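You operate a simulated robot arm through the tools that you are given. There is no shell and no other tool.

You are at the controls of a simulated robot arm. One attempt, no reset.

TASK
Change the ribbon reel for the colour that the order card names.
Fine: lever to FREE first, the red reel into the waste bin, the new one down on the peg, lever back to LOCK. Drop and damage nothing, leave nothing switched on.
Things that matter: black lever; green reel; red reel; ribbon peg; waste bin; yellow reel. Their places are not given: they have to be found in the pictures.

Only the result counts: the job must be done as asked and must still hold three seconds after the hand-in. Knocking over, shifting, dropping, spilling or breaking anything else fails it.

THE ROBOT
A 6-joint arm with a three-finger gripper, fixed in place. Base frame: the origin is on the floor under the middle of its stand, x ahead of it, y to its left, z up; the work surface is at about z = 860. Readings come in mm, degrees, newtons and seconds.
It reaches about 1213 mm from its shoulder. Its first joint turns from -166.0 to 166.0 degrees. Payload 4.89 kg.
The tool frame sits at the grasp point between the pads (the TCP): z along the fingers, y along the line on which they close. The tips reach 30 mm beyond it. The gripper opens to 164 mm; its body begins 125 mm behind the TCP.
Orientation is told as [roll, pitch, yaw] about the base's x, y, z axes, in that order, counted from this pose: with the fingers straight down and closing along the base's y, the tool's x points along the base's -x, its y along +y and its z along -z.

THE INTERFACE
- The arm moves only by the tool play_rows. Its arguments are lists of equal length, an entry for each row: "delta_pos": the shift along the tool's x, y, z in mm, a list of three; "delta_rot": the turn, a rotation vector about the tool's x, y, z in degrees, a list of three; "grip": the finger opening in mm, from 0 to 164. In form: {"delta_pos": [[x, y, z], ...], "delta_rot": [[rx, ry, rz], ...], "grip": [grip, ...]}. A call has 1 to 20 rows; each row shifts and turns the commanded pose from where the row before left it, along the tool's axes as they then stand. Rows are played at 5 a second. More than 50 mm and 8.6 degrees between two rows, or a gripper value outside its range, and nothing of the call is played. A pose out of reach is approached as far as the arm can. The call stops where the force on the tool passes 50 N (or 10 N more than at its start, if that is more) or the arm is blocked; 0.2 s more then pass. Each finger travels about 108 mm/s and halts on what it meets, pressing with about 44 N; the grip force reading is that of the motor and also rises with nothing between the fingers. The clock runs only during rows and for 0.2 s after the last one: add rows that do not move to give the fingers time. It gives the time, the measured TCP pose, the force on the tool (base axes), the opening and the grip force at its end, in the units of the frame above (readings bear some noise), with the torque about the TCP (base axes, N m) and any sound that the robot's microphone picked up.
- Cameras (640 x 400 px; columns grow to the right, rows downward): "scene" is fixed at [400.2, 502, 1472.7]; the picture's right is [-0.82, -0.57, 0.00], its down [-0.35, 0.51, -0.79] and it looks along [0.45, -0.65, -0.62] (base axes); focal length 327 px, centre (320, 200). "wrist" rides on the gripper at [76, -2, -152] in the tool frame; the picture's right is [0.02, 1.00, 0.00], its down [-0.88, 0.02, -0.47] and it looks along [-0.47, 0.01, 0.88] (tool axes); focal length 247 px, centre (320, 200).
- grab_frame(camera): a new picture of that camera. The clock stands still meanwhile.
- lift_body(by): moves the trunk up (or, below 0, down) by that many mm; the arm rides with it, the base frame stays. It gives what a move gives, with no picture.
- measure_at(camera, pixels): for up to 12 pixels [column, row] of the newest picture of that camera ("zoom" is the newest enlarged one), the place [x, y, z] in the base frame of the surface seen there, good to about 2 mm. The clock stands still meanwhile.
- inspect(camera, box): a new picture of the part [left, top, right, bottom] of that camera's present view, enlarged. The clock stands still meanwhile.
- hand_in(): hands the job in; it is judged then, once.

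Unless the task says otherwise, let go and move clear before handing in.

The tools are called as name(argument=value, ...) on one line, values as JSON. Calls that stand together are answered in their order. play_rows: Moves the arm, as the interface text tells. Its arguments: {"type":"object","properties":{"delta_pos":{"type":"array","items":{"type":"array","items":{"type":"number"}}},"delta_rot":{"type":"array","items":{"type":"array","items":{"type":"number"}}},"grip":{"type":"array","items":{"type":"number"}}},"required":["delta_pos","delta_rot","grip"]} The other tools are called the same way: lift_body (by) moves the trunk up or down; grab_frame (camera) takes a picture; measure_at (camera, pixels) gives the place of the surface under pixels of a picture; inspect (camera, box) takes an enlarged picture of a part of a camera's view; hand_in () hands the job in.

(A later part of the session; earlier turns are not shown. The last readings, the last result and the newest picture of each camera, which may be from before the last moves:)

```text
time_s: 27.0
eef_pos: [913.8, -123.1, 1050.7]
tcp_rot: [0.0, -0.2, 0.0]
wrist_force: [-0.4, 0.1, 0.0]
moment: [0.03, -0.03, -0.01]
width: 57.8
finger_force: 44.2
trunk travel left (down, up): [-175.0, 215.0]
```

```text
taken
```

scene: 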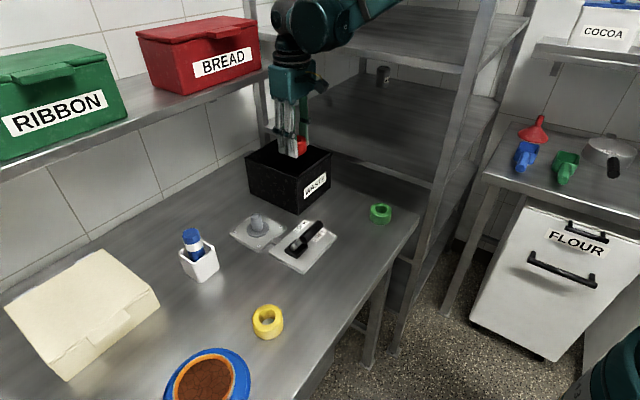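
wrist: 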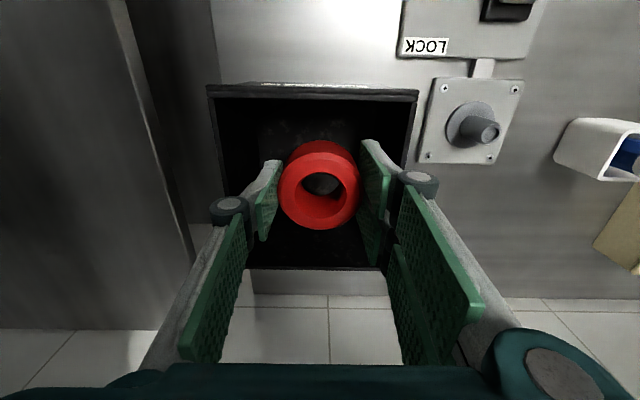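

The reel is over the bin opening, held between the pads. I'll measure the bin's rim and floor, and the bare peg, from here.

measure_at(camera="wrist", pixels=[[210, 92], [417, 95], [312, 88], [216, 180], [408, 150], [312, 265], [260, 110], [300, 125], [477, 126], [492, 131], [465, 130], [440, 100]])

inspect(camera="wrist", box=[200, 70, 430, 280])

inspect(camera="wrist", box=[400, 60, 540, 180])

inspect(camera="scene", box=[220, 0, 420, 220])

```text
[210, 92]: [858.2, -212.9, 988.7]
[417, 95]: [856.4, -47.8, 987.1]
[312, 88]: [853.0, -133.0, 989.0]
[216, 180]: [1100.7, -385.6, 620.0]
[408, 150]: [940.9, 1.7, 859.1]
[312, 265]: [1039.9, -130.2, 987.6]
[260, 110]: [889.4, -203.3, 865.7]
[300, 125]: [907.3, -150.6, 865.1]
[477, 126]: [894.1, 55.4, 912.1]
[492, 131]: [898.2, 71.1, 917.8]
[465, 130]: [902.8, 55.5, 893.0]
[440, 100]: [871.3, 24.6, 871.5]
```

```text
1.90 times, centred on (315, 175) of wrist
```

zoom: 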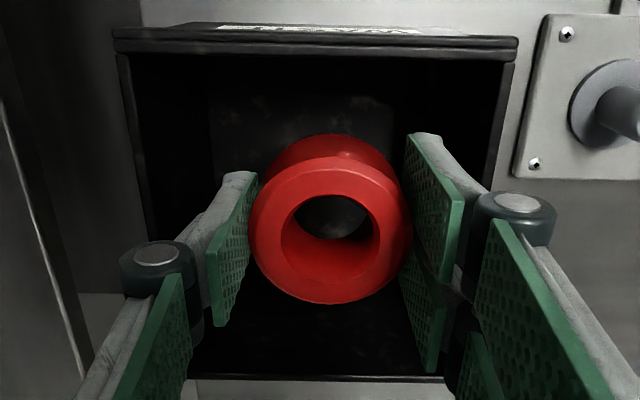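

```text
3.33 times, centred on (470, 120) of wrist
```

zoom: 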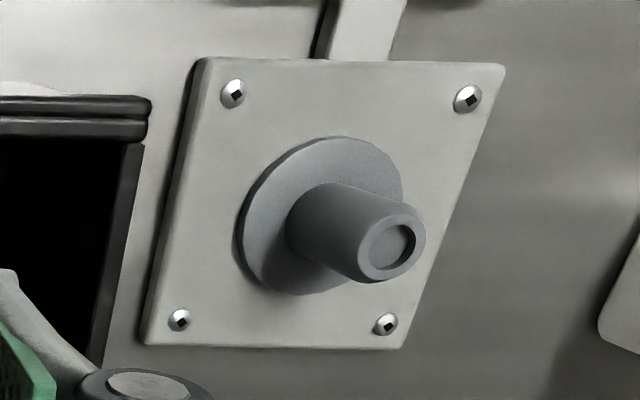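

```text
1.82 times, centred on (320, 110) of scene
```

zoom: 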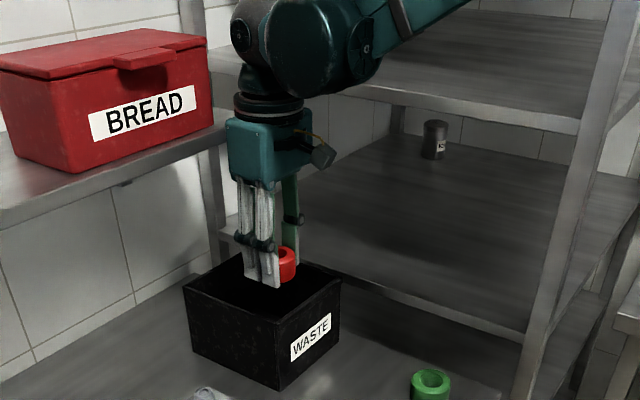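

The bin rim spans x 853–1042 and y -213 to -47, and its floor is at z≈865. I'll recentre to y≈-130 and lower the reel to just above the floor.

play_rows(delta_pos=[[6, -7, 10], [0, 0, 30], [0, 0, 30], [0, 0, 30], [0, 0, 20], [0, 0, 10], [0, 0, 0]], delta_rot=[[0, 0, 0], [0, 0, 0], [0, 0, 0], [0, 0, 0], [0, 0, 0], [0, 0, 0], [0, 0, 0]], grip=[46, 46, 46, 46, 46, 46, 46])

grab_frame(camera="wrist")

inspect(camera="scene", box=[220, 0, 420, 220])

```text
time_s: 28.6
eef_pos: [908.4, -130.7, 919.7]
tcp_rot: [0.1, -0.2, 0.0]
wrist_force: [-0.5, -1.1, -1.0]
moment: [0.01, 0.02, -0.02]
width: 57.6
finger_force: 43.4
trunk travel left (down, up): [-175.0, 215.0]
```

```text
taken
```

wrist: 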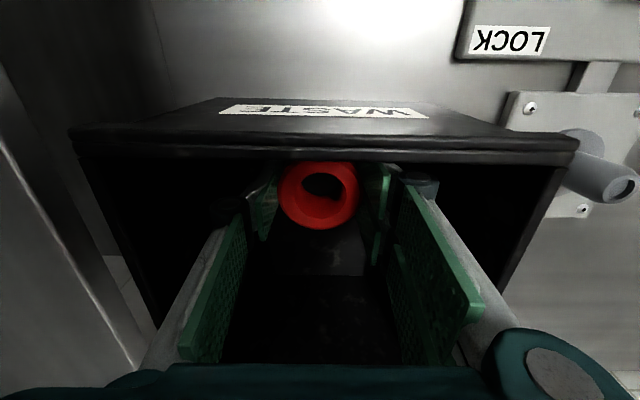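

```text
1.82 times, centred on (320, 110) of scene
```

zoom: 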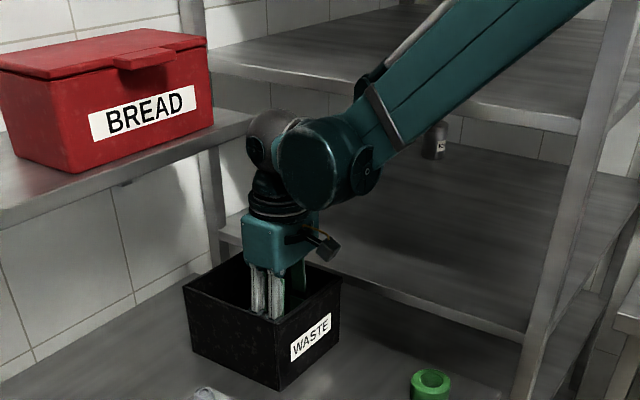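

The reel is inside the bin, about 20 mm above the floor. I'll lower a little more, watching for floor contact, and then open slightly.

play_rows(delta_pos=[[0, 0, 4], [0, 0, 4], [0, 0, 3], [0, 0, 0]], delta_rot=[[0, 0, 0], [0, 0, 0], [0, 0, 0], [0, 0, 0]], grip=[46, 46, 46, 46])

```text
time_s: 29.6
eef_pos: [908.5, -130.5, 907.3]
tcp_rot: [0.0, -0.1, 0.0]
wrist_force: [-0.7, 0.2, -0.3]
moment: [-0.01, 0.02, 0.05]
width: 57.6
finger_force: 44.2
trunk travel left (down, up): [-175.0, 215.0]
```

play_rows(delta_pos=[[0, 0, 3], [0, 0, 2], [0, 0, 0]], delta_rot=[[0, 0, 0], [0, 0, 0], [0, 0, 0]], grip=[46, 46, 46])

```text
time_s: 30.4
eef_pos: [910.3, -129.3, 901.3]
tcp_rot: [0.0, -0.2, 0.1]
wrist_force: [-0.1, -0.1, 0.1]
moment: [0.04, -0.01, 0.01]
width: 57.6
finger_force: 44.6
trunk travel left (down, up): [-175.0, 215.0]
```

The reel bottom should be within a couple of mm of the floor. I'll open to 72 mm to release it, then rise straight up.

play_rows(delta_pos=[[0, 0, 0], [0, 0, 0], [0, 0, 0], [0, 0, 0]], delta_rot=[[0, 0, 0], [0, 0, 0], [0, 0, 0], [0, 0, 0]], grip=[62, 68, 72, 72])

play_rows(delta_pos=[[0, 0, -20], [0, 0, -30], [0, 0, -40], [0, 0, -40], [0, 0, -30], [0, 0, 0]], delta_rot=[[0, 0, 0], [0, 0, 0], [0, 0, 0], [0, 0, 0], [0, 0, 0], [0, 0, 0]], grip=[72, 72, 72, 72, 72, 72])

grab_frame(camera="wrist")

grab_frame(camera="scene")

```text
time_s: 31.4
eef_pos: [909.0, -128.6, 900.9]
tcp_rot: [0.0, -0.2, 0.0]
wrist_force: [-0.1, -0.3, -0.1]
moment: [0.03, 0.03, 0.01]
width: 71.7
finger_force: 0.0
trunk travel left (down, up): [-175.0, 215.0]
```

```text
time_s: 32.8
eef_pos: [907.5, -129.2, 1061.6]
tcp_rot: [0.0, -0.1, 0.0]
wrist_force: [0.4, -0.2, 0.6]
moment: [-0.03, -0.05, -0.01]
width: 72.0
finger_force: 0.1
trunk travel left (down, up): [-175.0, 215.0]
```

```text
taken
```

wrist: 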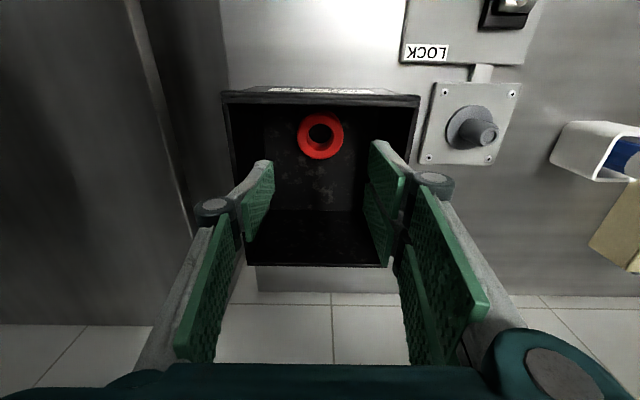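

```text
taken
```

scene: 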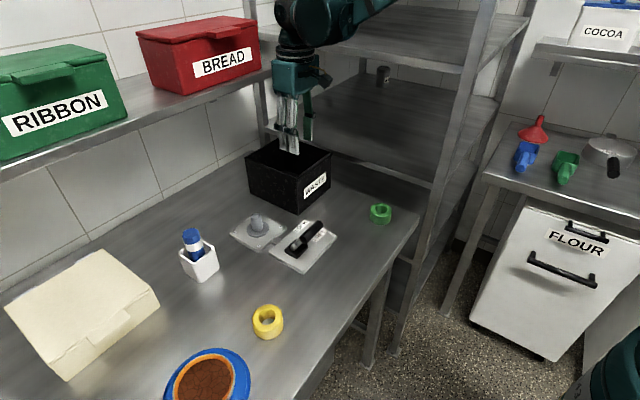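

The red reel lies on the bin floor at wrist (320,136). Next I'll go over to the green reel and open the fingers to 90 mm on the way.

play_rows(delta_pos=[[40, 0, 0], [40, -10, 0], [40, -10, 0], [40, -10, 0], [40, -10, 0], [40, -10, 0], [0, 0, 0]], delta_rot=[[0, 0, 0], [0, 0, 0], [0, 0, 0], [0, 0, 0], [0, 0, 0], [0, 0, 0], [0, 0, 0]], grip=[72, 72, 72, 80, 84, 84, 84])

grab_frame(camera="wrist")

grab_frame(camera="scene")

```text
time_s: 34.4
eef_pos: [666.9, -179.1, 1060.0]
tcp_rot: [0.0, -0.3, 0.0]
wrist_force: [0.0, -0.2, 0.5]
moment: [-0.03, -0.1, -0.04]
width: 83.9
finger_force: 0.1
trunk travel left (down, up): [-175.0, 215.0]
```

```text
taken
```

wrist: 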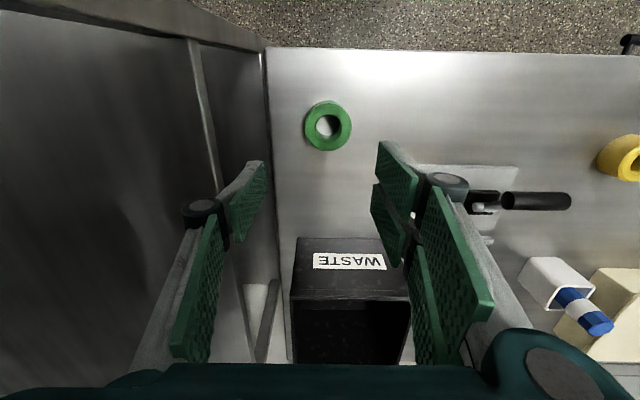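

```text
taken
```

scene: 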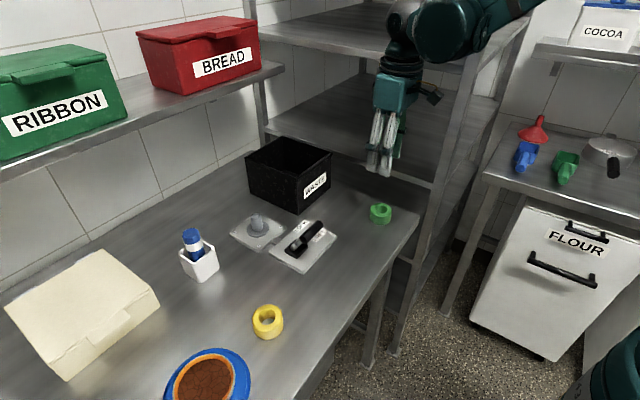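

inspect(camera="wrist", box=[280, 80, 380, 170])

measure_at(camera="wrist", pixels=[[309, 126], [349, 125], [329, 106], [328, 148], [329, 126], [265, 130], [272, 60], [277, 160], [210, 120], [440, 200], [245, 200], [328, 144]])

measure_at(camera="scene", pixels=[[440, 40], [465, 40], [420, 60], [405, 30], [397, 60], [432, 97], [405, 120], [455, 90], [485, 35], [440, 15], [470, 25], [500, 20]])

```text
4.44 times, centred on (330, 125) of wrist
```

zoom: 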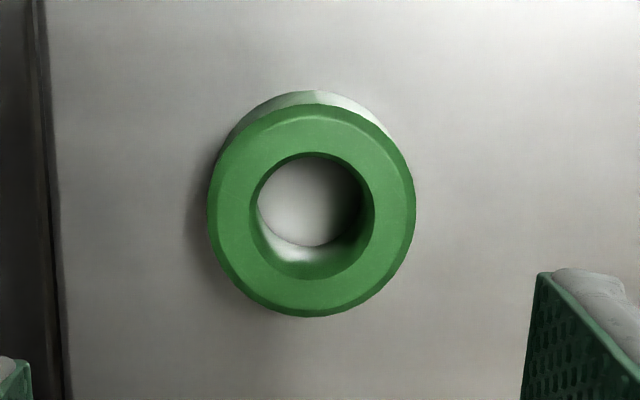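

```text
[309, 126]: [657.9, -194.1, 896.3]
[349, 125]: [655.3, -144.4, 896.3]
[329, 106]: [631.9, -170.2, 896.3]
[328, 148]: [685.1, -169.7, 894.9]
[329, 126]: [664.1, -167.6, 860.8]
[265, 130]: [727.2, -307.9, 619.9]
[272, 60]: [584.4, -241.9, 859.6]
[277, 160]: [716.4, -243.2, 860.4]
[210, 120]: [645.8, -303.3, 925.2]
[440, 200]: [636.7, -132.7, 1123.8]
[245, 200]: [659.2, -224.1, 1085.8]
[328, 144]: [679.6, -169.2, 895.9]
```

```text
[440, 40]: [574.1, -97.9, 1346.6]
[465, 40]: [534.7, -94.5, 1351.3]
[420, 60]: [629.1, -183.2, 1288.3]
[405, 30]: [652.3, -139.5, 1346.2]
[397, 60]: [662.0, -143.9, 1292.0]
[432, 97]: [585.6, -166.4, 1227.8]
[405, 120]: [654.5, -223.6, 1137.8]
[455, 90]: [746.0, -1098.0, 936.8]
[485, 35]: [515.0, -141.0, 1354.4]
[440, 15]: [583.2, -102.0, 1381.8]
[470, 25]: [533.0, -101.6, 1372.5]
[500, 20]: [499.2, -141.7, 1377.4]
```

The green reel's top is at z 896, its centre is about (658.5, -169.5), and its diameter is about 53. I'll centre on it and descend part-way, then re-check.

play_rows(delta_pos=[[8.4, 9.7, 20], [0, 0, 35], [0, 0, 35], [0, 0, 20], [0, 0, 0]], delta_rot=[[0, 0, 0], [0, 0, 0], [0, 0, 0], [0, 0, 0], [0, 0, 0]], grip=[84, 84, 84, 84, 84])

grab_frame(camera="wrist")

grab_frame(camera="scene")

```text
time_s: 35.6
eef_pos: [661.0, -169.2, 949.9]
tcp_rot: [0.0, -0.2, -0.1]
wrist_force: [0.7, 0.2, -0.9]
moment: [0.01, 0.06, 0.04]
width: 84.1
finger_force: 0.0
trunk travel left (down, up): [-175.0, 215.0]
```

```text
taken
```

wrist: 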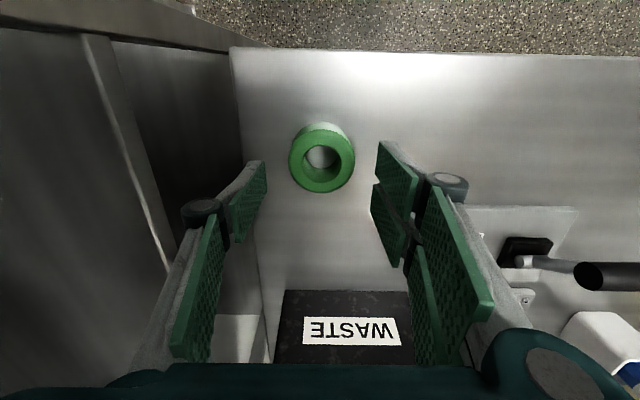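

```text
taken
```

scene: 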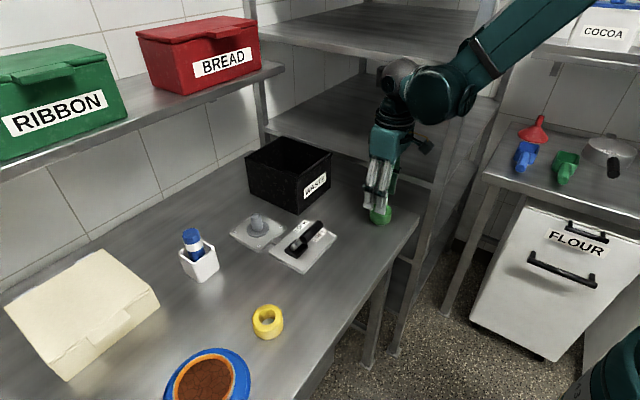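

measure_at(camera="wrist", pixels=[[291, 163], [352, 163], [321, 190], [321, 133], [321, 136], [294, 163], [349, 163], [321, 187]])

inspect(camera="wrist", box=[230, 100, 410, 260])

```text
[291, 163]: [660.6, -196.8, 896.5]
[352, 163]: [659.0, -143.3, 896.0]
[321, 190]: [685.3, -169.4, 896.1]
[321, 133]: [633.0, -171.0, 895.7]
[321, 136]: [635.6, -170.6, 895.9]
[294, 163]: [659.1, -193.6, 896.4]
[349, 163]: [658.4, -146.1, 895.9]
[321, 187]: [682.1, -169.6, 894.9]
```

```text
2.50 times, centred on (320, 180) of wrist
```

zoom: 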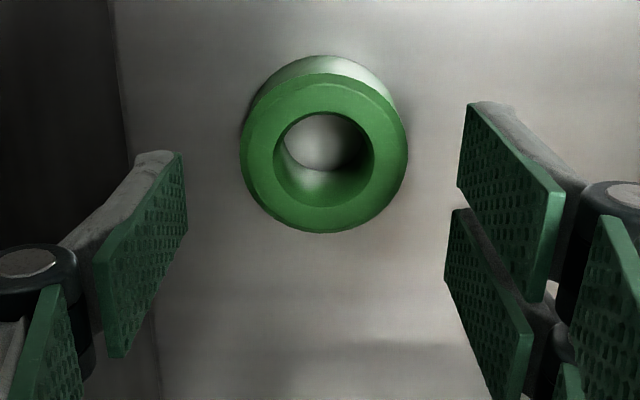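

The centre is confirmed at about (659, -170). I'll finish the descent to TCP z≈894 and close on the reel.

play_rows(delta_pos=[[1, -0.8, 25], [0, 0, 15], [0, 0, 10], [0, 0, 6], [0, 0, 0]], delta_rot=[[0, 0, 0], [0, 0, 0], [0, 0, 0], [0, 0, 0], [0, 0, 0]], grip=[84, 84, 84, 84, 84])

play_rows(delta_pos=[[0, 0, 0], [0, 0, 0], [0, 0, 0], [0, 0, 0], [0, 0, 0]], delta_rot=[[0, 0, 0], [0, 0, 0], [0, 0, 0], [0, 0, 0], [0, 0, 0]], grip=[72, 62, 54, 46, 46])

grab_frame(camera="wrist")

inspect(camera="scene", box=[320, 120, 460, 240])

```text
time_s: 36.8
eef_pos: [660.5, -171.5, 894.6]
tcp_rot: [0.1, -0.1, 0.0]
wrist_force: [1.2, -1.1, -0.5]
moment: [0.02, 0.0, -0.02]
width: 83.9
finger_force: 0.1
trunk travel left (down, up): [-175.0, 215.0]
```

```text
time_s: 38.0
eef_pos: [657.8, -171.1, 895.1]
tcp_rot: [0.0, -0.2, 0.0]
wrist_force: [0.4, 0.1, 1.6]
moment: [0.02, 0.0, 0.0]
width: 57.7
finger_force: 44.1
trunk travel left (down, up): [-175.0, 215.0]
```

```text
taken
```

wrist: 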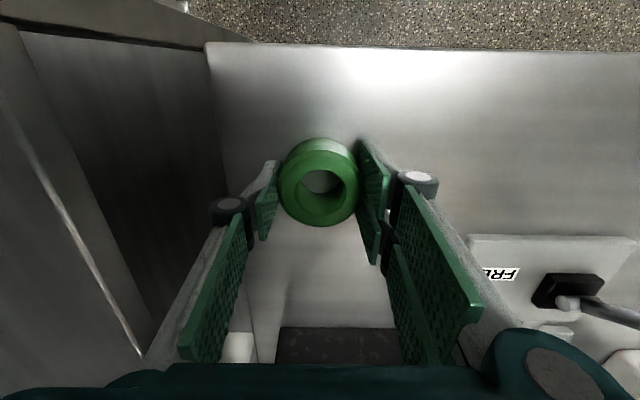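

```text
3.33 times, centred on (390, 180) of scene
```

zoom: 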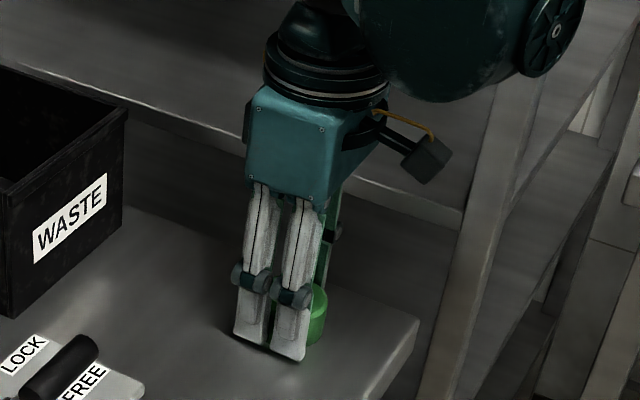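

The green reel is held (width 57.7, 44 N). I'll lift it and check that it's secure.

play_rows(delta_pos=[[0, 0, -10], [0, 0, -20], [0, 0, -35], [0, 0, -40], [0, 0, -40], [0, 0, -20], [0, 0, 0]], delta_rot=[[0, 0, 0], [0, 0, 0], [0, 0, 0], [0, 0, 0], [0, 0, 0], [0, 0, 0], [0, 0, 0]], grip=[46, 46, 46, 46, 46, 46, 46])

grab_frame(camera="wrist")

inspect(camera="scene", box=[320, 60, 480, 220])

```text
time_s: 39.6
eef_pos: [659.7, -172.2, 1060.6]
tcp_rot: [-0.1, -0.2, 0.0]
wrist_force: [-1.0, 0.7, -0.8]
moment: [-0.01, -0.05, 0.02]
width: 57.6
finger_force: 44.1
trunk travel left (down, up): [-175.0, 215.0]
```

```text
taken
```

wrist: 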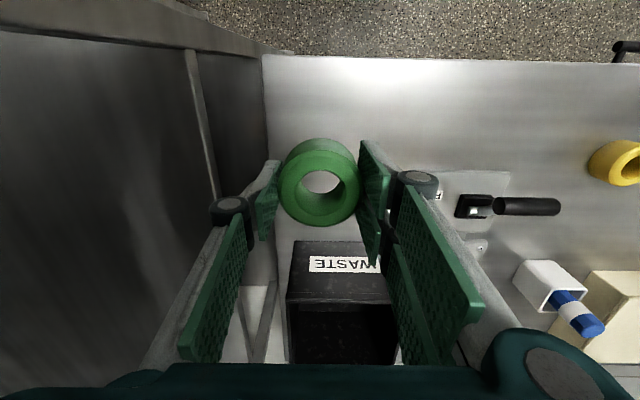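

```text
2.50 times, centred on (400, 140) of scene
```

zoom: 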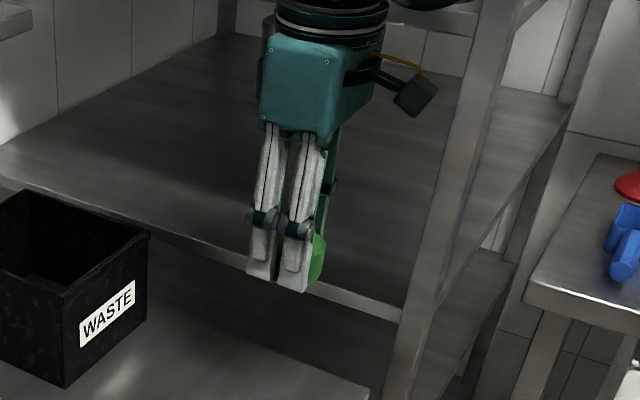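

The reel is held firmly. I'll measure its top ring to get its offset from the TCP.

measure_at(camera="wrist", pixels=[[283, 188], [356, 188], [320, 222], [320, 154], [319, 157], [290, 188], [350, 188], [320, 216]])

inspect(camera="wrist", box=[240, 120, 400, 250])

```text
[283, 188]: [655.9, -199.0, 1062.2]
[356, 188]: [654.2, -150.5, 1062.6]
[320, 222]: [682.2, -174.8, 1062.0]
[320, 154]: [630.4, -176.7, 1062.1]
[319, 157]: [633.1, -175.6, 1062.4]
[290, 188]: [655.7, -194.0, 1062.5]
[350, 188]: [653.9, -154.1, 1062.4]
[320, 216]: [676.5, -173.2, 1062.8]
```

```text
3.08 times, centred on (320, 185) of wrist
```

zoom: 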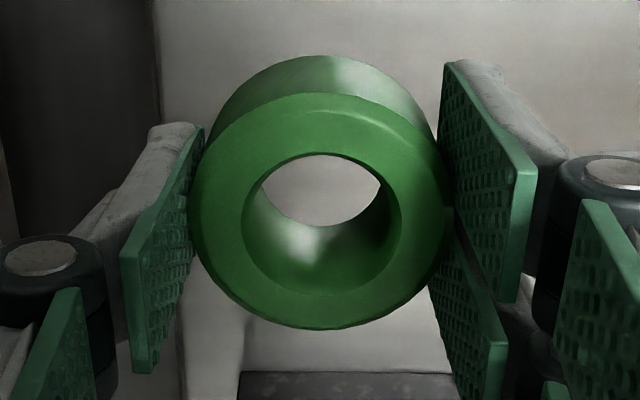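

The reel sits centred between the pads. I'll carry it at z≈1060 diagonally to above the peg at (900, 69).

play_rows(delta_pos=[[-30, 30, 0], [-30, 30, 0], [-30, 30, 0], [-30, 30, 0], [-30, 30, 0], [-30, 30, 0], [-30, 30, 0], [-30, 30, 0], [0, 0, 0], [0, 0, 0]], delta_rot=[[0, 0, 0], [0, 0, 0], [0, 0, 0], [0, 0, 0], [0, 0, 0], [0, 0, 0], [0, 0, 0], [0, 0, 0], [0, 0, 0], [0, 0, 0]], grip=[46, 46, 46, 46, 46, 46, 46, 46, 46, 46])

grab_frame(camera="wrist")

grab_frame(camera="scene")

```text
time_s: 41.8
eef_pos: [900.5, 67.6, 1056.4]
tcp_rot: [0.0, -0.2, 0.0]
wrist_force: [0.9, 0.3, 0.0]
moment: [-0.04, 0.05, -0.01]
width: 57.6
finger_force: 44.1
trunk travel left (down, up): [-175.0, 215.0]
```

```text
taken
```

wrist: 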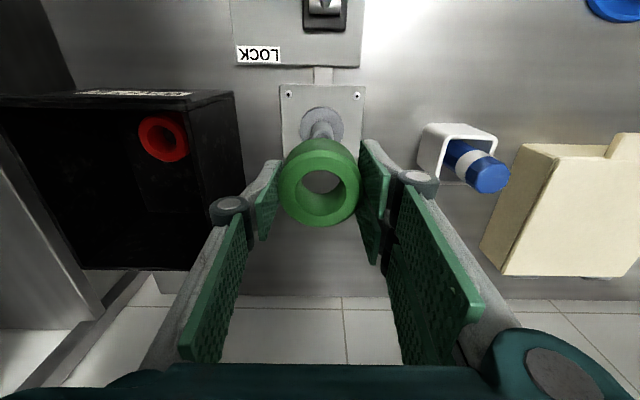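

```text
taken
```

scene: 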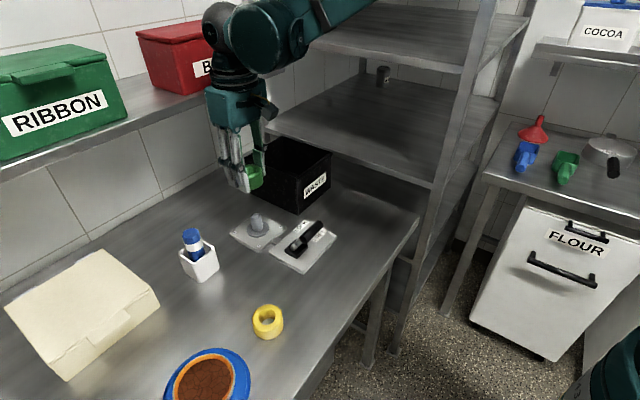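

The reel hangs above the peg, whose shaft I see at wrist (321,130). I'll measure both in the same picture to get the relative offset.

measure_at(camera="wrist", pixels=[[283, 188], [356, 188], [320, 222], [320, 154], [303, 125], [341, 125], [322, 109], [313, 130], [331, 130], [321, 130], [289, 94], [357, 95]])

inspect(camera="wrist", box=[250, 70, 390, 240])

inspect(camera="scene", box=[210, 140, 330, 270])

```text
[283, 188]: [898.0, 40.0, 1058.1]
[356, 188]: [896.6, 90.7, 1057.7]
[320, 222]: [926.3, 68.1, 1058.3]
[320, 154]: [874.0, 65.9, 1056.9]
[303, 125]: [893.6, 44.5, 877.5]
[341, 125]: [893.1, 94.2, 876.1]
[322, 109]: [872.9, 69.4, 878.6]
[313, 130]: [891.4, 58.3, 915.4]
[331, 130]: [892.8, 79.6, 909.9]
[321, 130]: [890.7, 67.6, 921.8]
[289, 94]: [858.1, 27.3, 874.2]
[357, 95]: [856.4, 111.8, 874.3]
```

```text
2.35 times, centred on (320, 155) of wrist
```

zoom: 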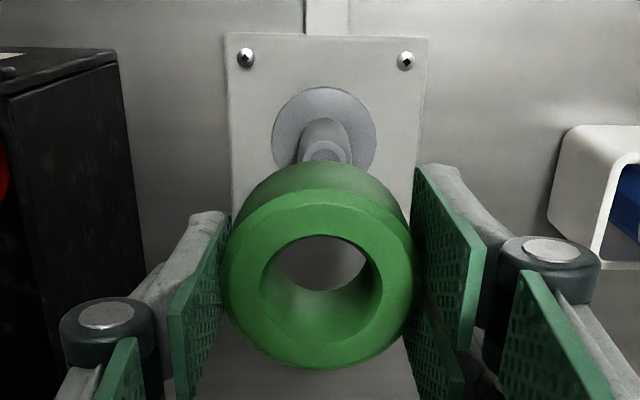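

```text
3.08 times, centred on (270, 205) of scene
```

zoom: 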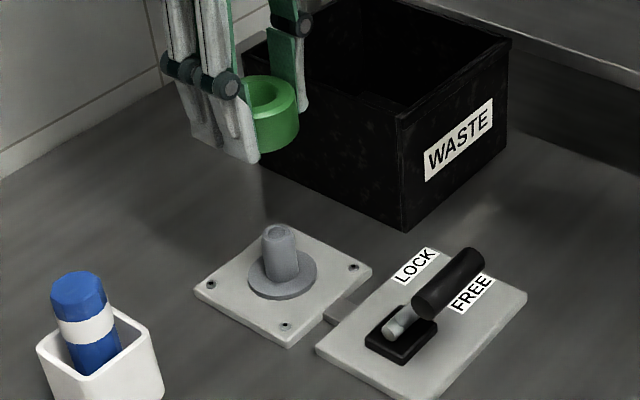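

The reel centre is about (900, 66) and the peg is about (899, 69). I'll shift +2.3 mm in y and -1 mm in x, then lower to just above the peg top.

play_rows(delta_pos=[[1, 2.3, 25], [0, 0, 30], [0, 0, 25], [0, 0, 13], [0, 0, 0]], delta_rot=[[0, 0, 0], [0, 0, 0], [0, 0, 0], [0, 0, 0], [0, 0, 0]], grip=[46, 46, 46, 46, 46])

inspect(camera="wrist", box=[250, 90, 390, 240])

inspect(camera="scene", box=[210, 150, 310, 260])

```text
time_s: 43.0
eef_pos: [900.8, 71.6, 966.3]
tcp_rot: [-0.1, -0.2, 0.0]
wrist_force: [-0.2, -0.2, -0.4]
moment: [0.03, 0.03, 0.01]
width: 57.8
finger_force: 44.6
trunk travel left (down, up): [-175.0, 215.0]
```

```text
2.67 times, centred on (320, 165) of wrist
```

zoom: 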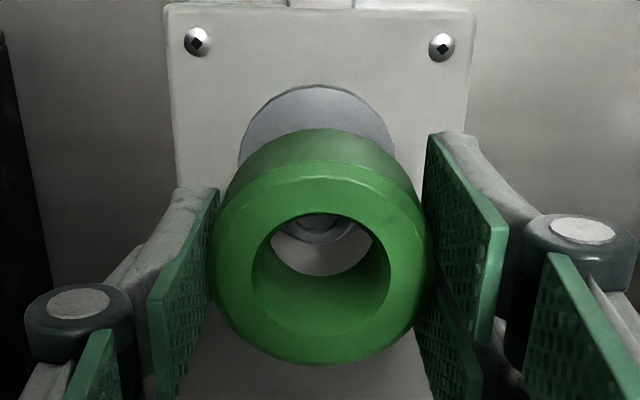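

```text
3.64 times, centred on (260, 205) of scene
```

zoom: 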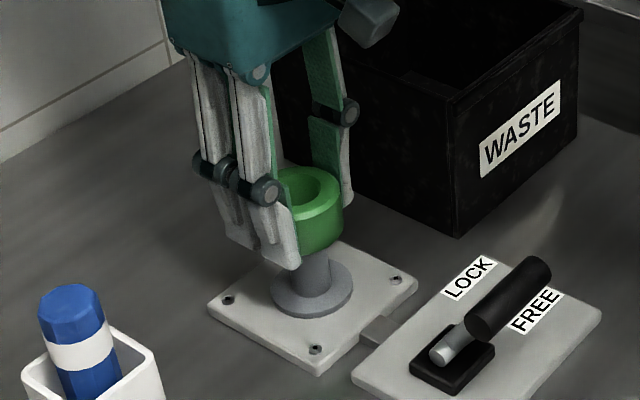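

Through the hole the peg's top edge appears centred left-right and matches the expected place front-back. I'll lower slowly onto the peg.

play_rows(delta_pos=[[0, 0, 6], [0, 0, 6], [0, 0, 6], [0, 0, 6], [0, 0, 6], [0, 0, 0]], delta_rot=[[0, 0, 0], [0, 0, 0], [0, 0, 0], [0, 0, 0], [0, 0, 0], [0, 0, 0]], grip=[46, 46, 46, 46, 46, 46])

inspect(camera="wrist", box=[250, 90, 390, 240])

inspect(camera="scene", box=[210, 150, 310, 260])

```text
time_s: 44.4
eef_pos: [898.3, 70.2, 936.9]
tcp_rot: [-0.1, -0.2, -0.1]
wrist_force: [-0.2, 0.3, -1.1]
moment: [-0.01, -0.02, 0.04]
width: 57.8
finger_force: 44.0
trunk travel left (down, up): [-175.0, 215.0]
```

```text
2.67 times, centred on (320, 165) of wrist
```

zoom: 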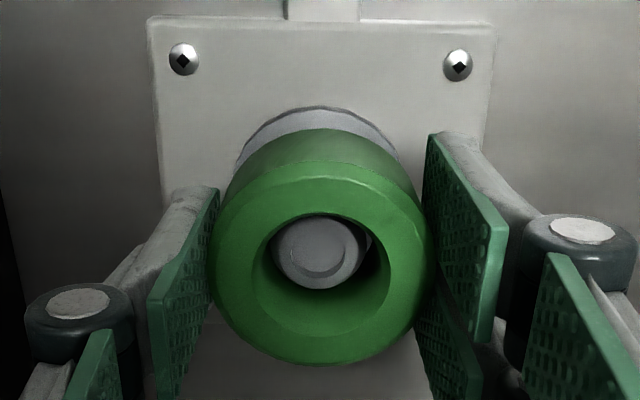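

```text
3.64 times, centred on (260, 205) of scene
```

zoom: 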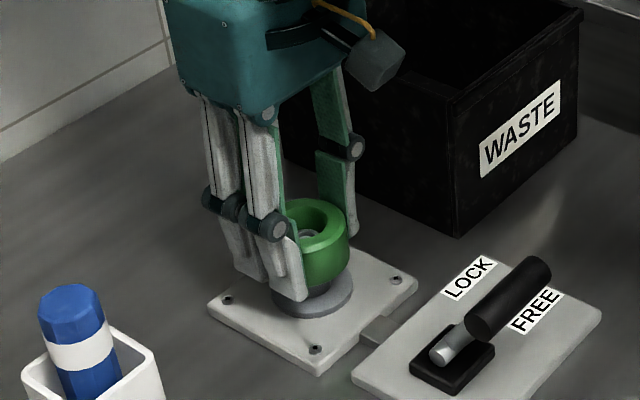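

The peg is inside the hole with no contact. I'll lower on to the flange.

play_rows(delta_pos=[[0, 0, 6], [0, 0, 6], [0, 0, 5], [0, 0, 3], [0, 0, 0]], delta_rot=[[0, 0, 0], [0, 0, 0], [0, 0, 0], [0, 0, 0], [0, 0, 0]], grip=[46, 46, 46, 46, 46])

inspect(camera="scene", box=[210, 150, 310, 260])

inspect(camera="wrist", box=[250, 90, 390, 240])

```text
time_s: 45.6
eef_pos: [897.1, 70.8, 916.9]
tcp_rot: [0.0, -0.1, 0.0]
wrist_force: [-0.5, 0.6, 0.3]
moment: [0.01, 0.0, 0.01]
width: 57.6
finger_force: 44.1
trunk travel left (down, up): [-175.0, 215.0]
```

```text
3.64 times, centred on (260, 205) of scene
```

zoom: 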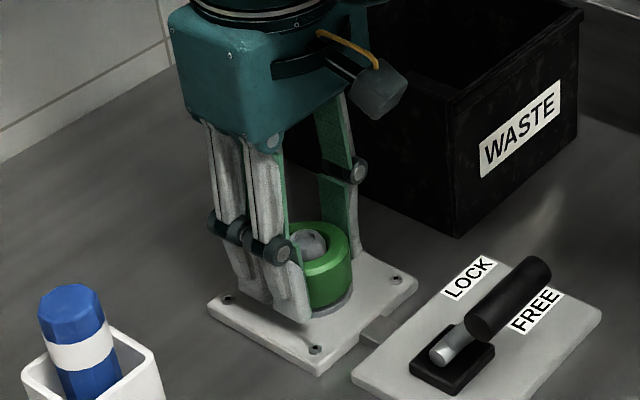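

```text
2.67 times, centred on (320, 165) of wrist
```

zoom: 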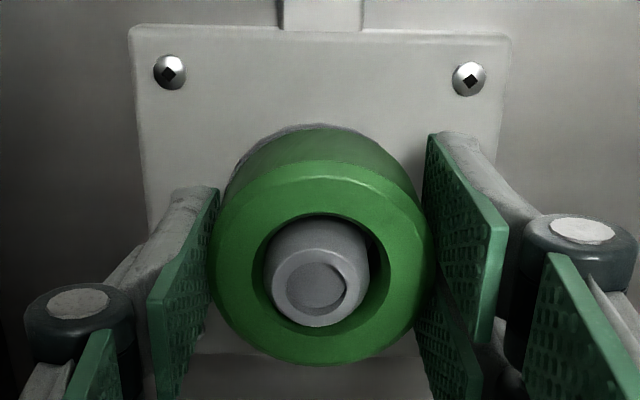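

The reel is nearly on the flange. I'll go down in 1 mm steps until there's contact.

play_rows(delta_pos=[[0, 0, 1], [0, 0, 1], [0, 0, 1], [0, 0, 0]], delta_rot=[[0, 0, 0], [0, 0, 0], [0, 0, 0], [0, 0, 0]], grip=[46, 46, 46, 46])

```text
time_s: 46.6
eef_pos: [898.3, 71.3, 912.9]
tcp_rot: [0.0, -0.2, 0.0]
wrist_force: [0.8, 0.1, 0.4]
moment: [-0.02, -0.08, 0.0]
width: 57.7
finger_force: 43.8
trunk travel left (down, up): [-175.0, 215.0]
```

play_rows(delta_pos=[[0, 0, 1], [0, 0, 0]], delta_rot=[[0, 0, 0], [0, 0, 0]], grip=[46, 46])

inspect(camera="scene", box=[230, 190, 290, 250])

```text
time_s: 47.2
eef_pos: [898.3, 71.5, 911.7]
tcp_rot: [0.1, -0.2, 0.0]
wrist_force: [-1.2, 1.1, 0.5]
moment: [0.07, 0.04, -0.01]
width: 57.5
finger_force: 43.9
trunk travel left (down, up): [-175.0, 215.0]
```

```text
6.67 times, centred on (260, 220) of scene
```

zoom: 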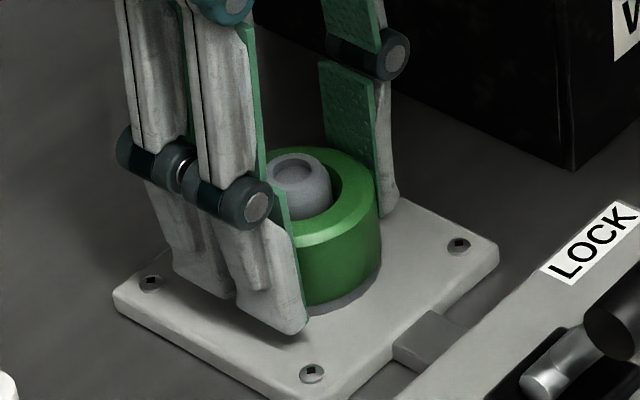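

play_rows(delta_pos=[[0, 0, 0.7], [0, 0, 0.7], [0, 0, 0]], delta_rot=[[0, 0, 0], [0, 0, 0], [0, 0, 0]], grip=[46, 46, 46])

```text
time_s: 48.0
eef_pos: [899.2, 71.7, 911.4]
tcp_rot: [0.0, -0.3, -0.1]
wrist_force: [7.0, -1.1, 18.9]
moment: [-0.07, -0.1, 0.0]
width: 57.7
finger_force: 43.9
trunk travel left (down, up): [-175.0, 215.0]
```

An 18.9 N upward force shows the reel is seated on the flange. I'll ease up slightly, open the fingers and rise.

play_rows(delta_pos=[[0, 0, -0.8], [0, 0, 0], [0, 0, 0], [0, 0, 0], [0, 0, 0]], delta_rot=[[0, 0, 0], [0, 0, 0], [0, 0, 0], [0, 0, 0], [0, 0, 0]], grip=[46, 62, 72, 80, 80])

play_rows(delta_pos=[[0, 0, -10], [0, 0, -20], [0, 0, -30], [0, 0, -40], [0, 0, -40], [0, 0, 0]], delta_rot=[[0, 0, 0], [0, 0, 0], [0, 0, 0], [0, 0, 0], [0, 0, 0], [0, 0, 0]], grip=[80, 80, 80, 80, 80, 80])

grab_frame(camera="wrist")

inspect(camera="scene", box=[220, 170, 350, 280])

```text
time_s: 49.2
eef_pos: [897.8, 71.6, 912.2]
tcp_rot: [0.0, -0.2, 0.0]
wrist_force: [1.1, 0.6, 0.2]
moment: [0.0, 0.0, 0.0]
width: 79.7
finger_force: 0.2
trunk travel left (down, up): [-175.0, 215.0]
```

```text
time_s: 50.6
eef_pos: [898.7, 71.9, 1052.4]
tcp_rot: [0.0, -0.3, 0.0]
wrist_force: [-0.3, -0.5, 1.4]
moment: [0.02, -0.08, 0.03]
width: 80.1
finger_force: 0.1
trunk travel left (down, up): [-175.0, 215.0]
```

```text
taken
```

wrist: 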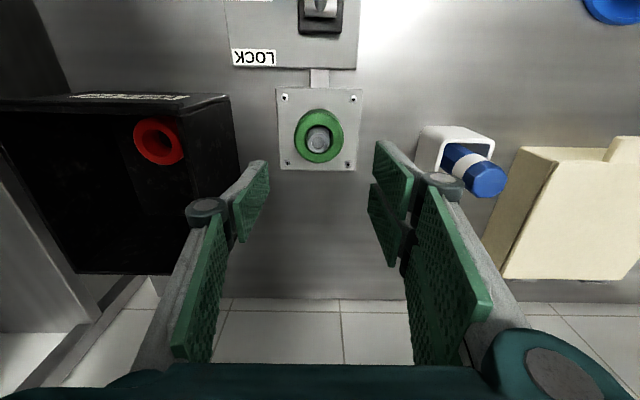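

```text
3.64 times, centred on (285, 225) of scene
```

zoom: 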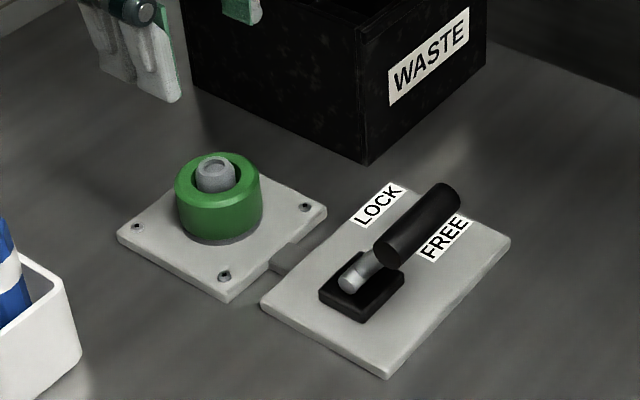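

The green reel sits on the peg and the red one is in the bin. Now I'll go to the robot side of the lever bar (x≈665) with the fingers closed, shifted to y≈60 so that the leading finger meets the stem and bar squarely.

play_rows(delta_pos=[[40, -4, 0], [40, -4, 0], [40, -4, 0], [40, 0, 0], [40, 0, 0], [34, 0, 0], [0, 0, 0], [0, 0, 0]], delta_rot=[[0, 0, 0], [0, 0, 0], [0, 0, 0], [0, 0, 0], [0, 0, 0], [0, 0, 0], [0, 0, 0], [0, 0, 0]], grip=[60, 40, 20, 8, 8, 8, 8, 8])

grab_frame(camera="wrist")

grab_frame(camera="scene")

```text
time_s: 52.4
eef_pos: [662.9, 58.9, 1051.2]
tcp_rot: [0.0, -0.3, 0.0]
wrist_force: [0.2, -0.2, 0.0]
moment: [-0.01, -0.09, 0.02]
width: 8.1
finger_force: 0.2
trunk travel left (down, up): [-175.0, 215.0]
```

```text
taken
```

wrist: 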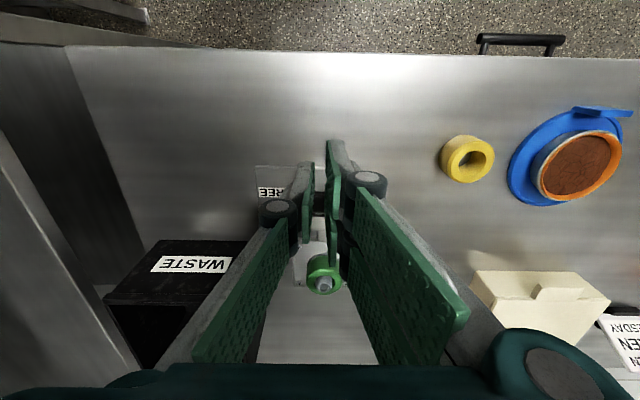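

```text
taken
```

scene: 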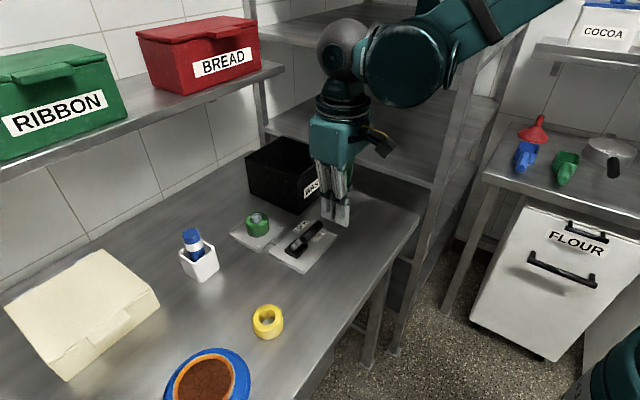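

The closed fingers are on the robot side of the bar, with about 20 mm of clearance. I'll descend to TCP z≈973.

play_rows(delta_pos=[[0, 0, 30], [0, 0, 25], [0, 0, 15], [0, 0, 8], [0, 0, 0]], delta_rot=[[0, 0, 0], [0, 0, 0], [0, 0, 0], [0, 0, 0], [0, 0, 0]], grip=[8, 8, 8, 8, 8])

inspect(camera="scene", box=[230, 140, 390, 290])

grab_frame(camera="wrist")

```text
time_s: 53.6
eef_pos: [664.5, 60.7, 973.3]
tcp_rot: [0.1, -0.2, 0.1]
wrist_force: [0.0, -0.1, 0.6]
moment: [0.0, 0.01, -0.01]
width: 7.9
finger_force: 0.0
trunk travel left (down, up): [-175.0, 215.0]
```

```text
2.67 times, centred on (310, 215) of scene
```

zoom: 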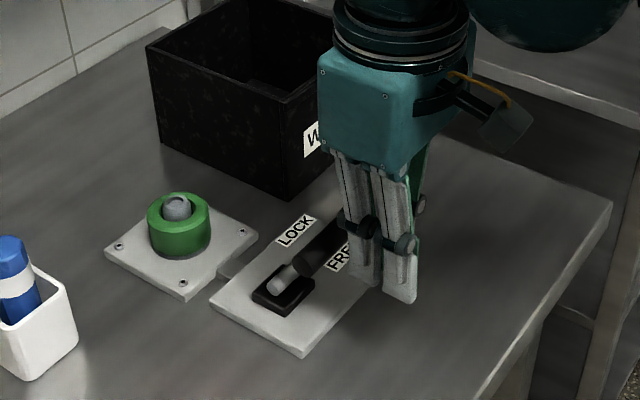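

```text
taken
```

wrist: 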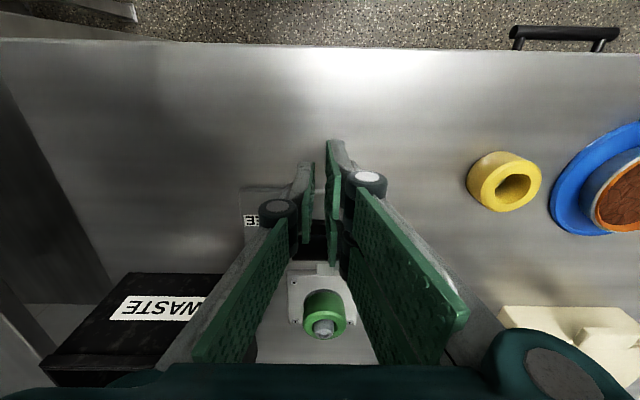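

Fingers are clear beside the bar at scene zoom (365,290), with no contact force. I'll push along +x in small steps toward LOCK.

play_rows(delta_pos=[[-10, 0, 0], [-8, 0, 0], [-6, 0, 0], [-6, 0, 0], [-6, 0, 0], [-6, 0, 0], [-6, 0, 0], [-6, 0, 0], [0, 0, 0]], delta_rot=[[0, 0, 0], [0, 0, 0], [0, 0, 0], [0, 0, 0], [0, 0, 0], [0, 0, 0], [0, 0, 0], [0, 0, 0], [0, 0, 0]], grip=[8, 8, 8, 8, 8, 8, 8, 8, 8])

inspect(camera="scene", box=[230, 140, 390, 290])

```text
time_s: 55.6
eef_pos: [718.4, 58.9, 973.1]
tcp_rot: [0.0, -0.3, 0.1]
wrist_force: [0.1, 0.0, -0.3]
moment: [0.01, -0.04, 0.0]
width: 8.0
finger_force: 0.1
trunk travel left (down, up): [-175.0, 215.0]
```

```text
2.67 times, centred on (310, 215) of scene
```

zoom: 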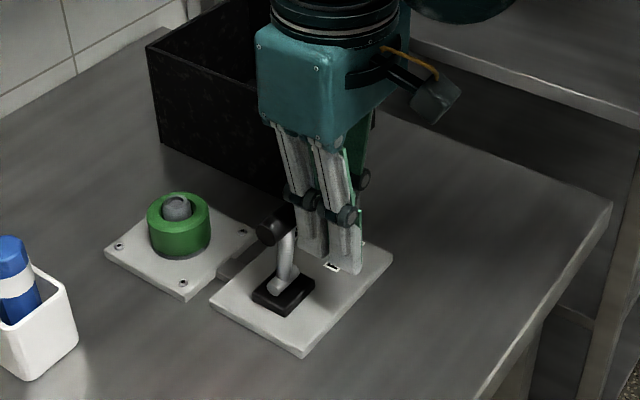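

The lever is swinging and is now a bit past upright. I'll continue toward LOCK.

play_rows(delta_pos=[[-6, 0, 0], [-6, 0, 0], [-6, 0, 0], [-6, 0, 0], [-5, 0, 0], [-5, 0, 0], [0, 0, 0]], delta_rot=[[0, 0, 0], [0, 0, 0], [0, 0, 0], [0, 0, 0], [0, 0, 0], [0, 0, 0], [0, 0, 0]], grip=[8, 8, 8, 8, 8, 8, 8])

inspect(camera="scene", box=[230, 140, 390, 290])

grab_frame(camera="wrist")

```text
time_s: 57.2
eef_pos: [752.6, 59.2, 974.9]
tcp_rot: [0.0, -0.2, 0.0]
wrist_force: [0.0, -0.4, 0.3]
moment: [0.02, 0.0, 0.0]
width: 7.9
finger_force: 0.0
trunk travel left (down, up): [-175.0, 215.0]
```

```text
2.67 times, centred on (310, 215) of scene
```

zoom: 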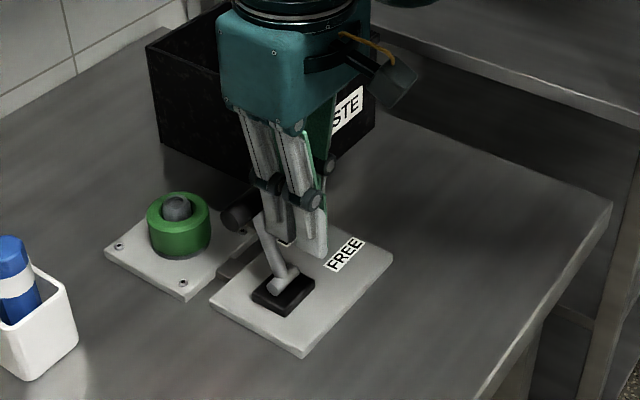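

```text
taken
```

wrist: 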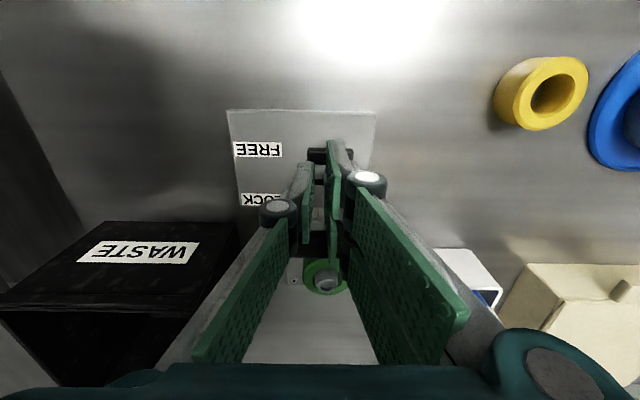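

The bar is getting close to its original LOCK place. I'll go on in 3 mm steps until I feel the stop.

play_rows(delta_pos=[[-3, 0, 0], [-3, 0, 0], [-3, 0, 0], [-3, 0, 0], [-2, 0, 0], [0, 0, 0]], delta_rot=[[0, 0, 0], [0, 0, 0], [0, 0, 0], [0, 0, 0], [0, 0, 0], [0, 0, 0]], grip=[8, 8, 8, 8, 8, 8])

inspect(camera="scene", box=[230, 140, 390, 290])

```text
time_s: 58.6
eef_pos: [764.9, 59.4, 973.9]
tcp_rot: [0.0, -0.1, 0.0]
wrist_force: [0.1, 0.3, -1.4]
moment: [-0.01, -0.03, -0.03]
width: 8.4
finger_force: 0.1
trunk travel left (down, up): [-175.0, 215.0]
```

```text
2.67 times, centred on (310, 215) of scene
```

zoom: 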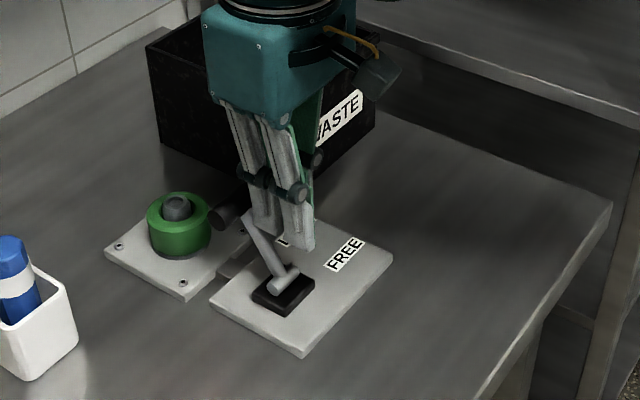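

play_rows(delta_pos=[[-2, 0, 0], [-2, 0, 0], [-2, 0, 0], [-2, 0, 0], [-2, 0, 0], [-2, 0, 0], [0, 0, 0]], delta_rot=[[0, 0, 0], [0, 0, 0], [0, 0, 0], [0, 0, 0], [0, 0, 0], [0, 0, 0], [0, 0, 0]], grip=[8, 8, 8, 8, 8, 8, 8])

inspect(camera="scene", box=[230, 140, 390, 290])

```text
time_s: 59.9
eef_pos: [772.0, 58.8, 975.2]
tcp_rot: [0.0, 0.0, 0.1]
wrist_force: [-18.6, 3.5, 19.2]
moment: [0.29, -0.05, 0.28]
width: 7.7
finger_force: 0.0
trunk travel left (down, up): [-175.0, 215.0]
stopped in row 6: the force on the tool passed its limit at 53 N (the readings are from after the stop); the commanded pose is now the measured one
```

```text
2.67 times, centred on (310, 215) of scene
```

zoom: 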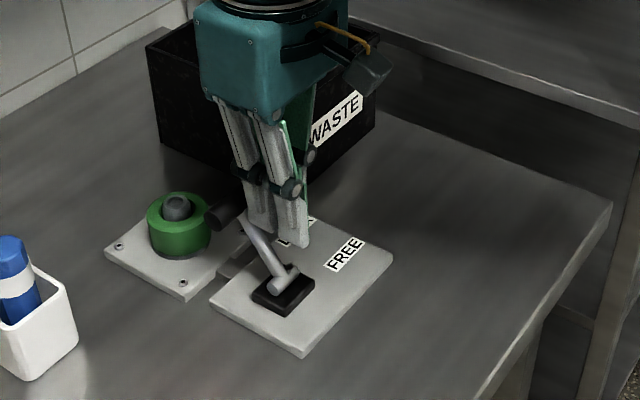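

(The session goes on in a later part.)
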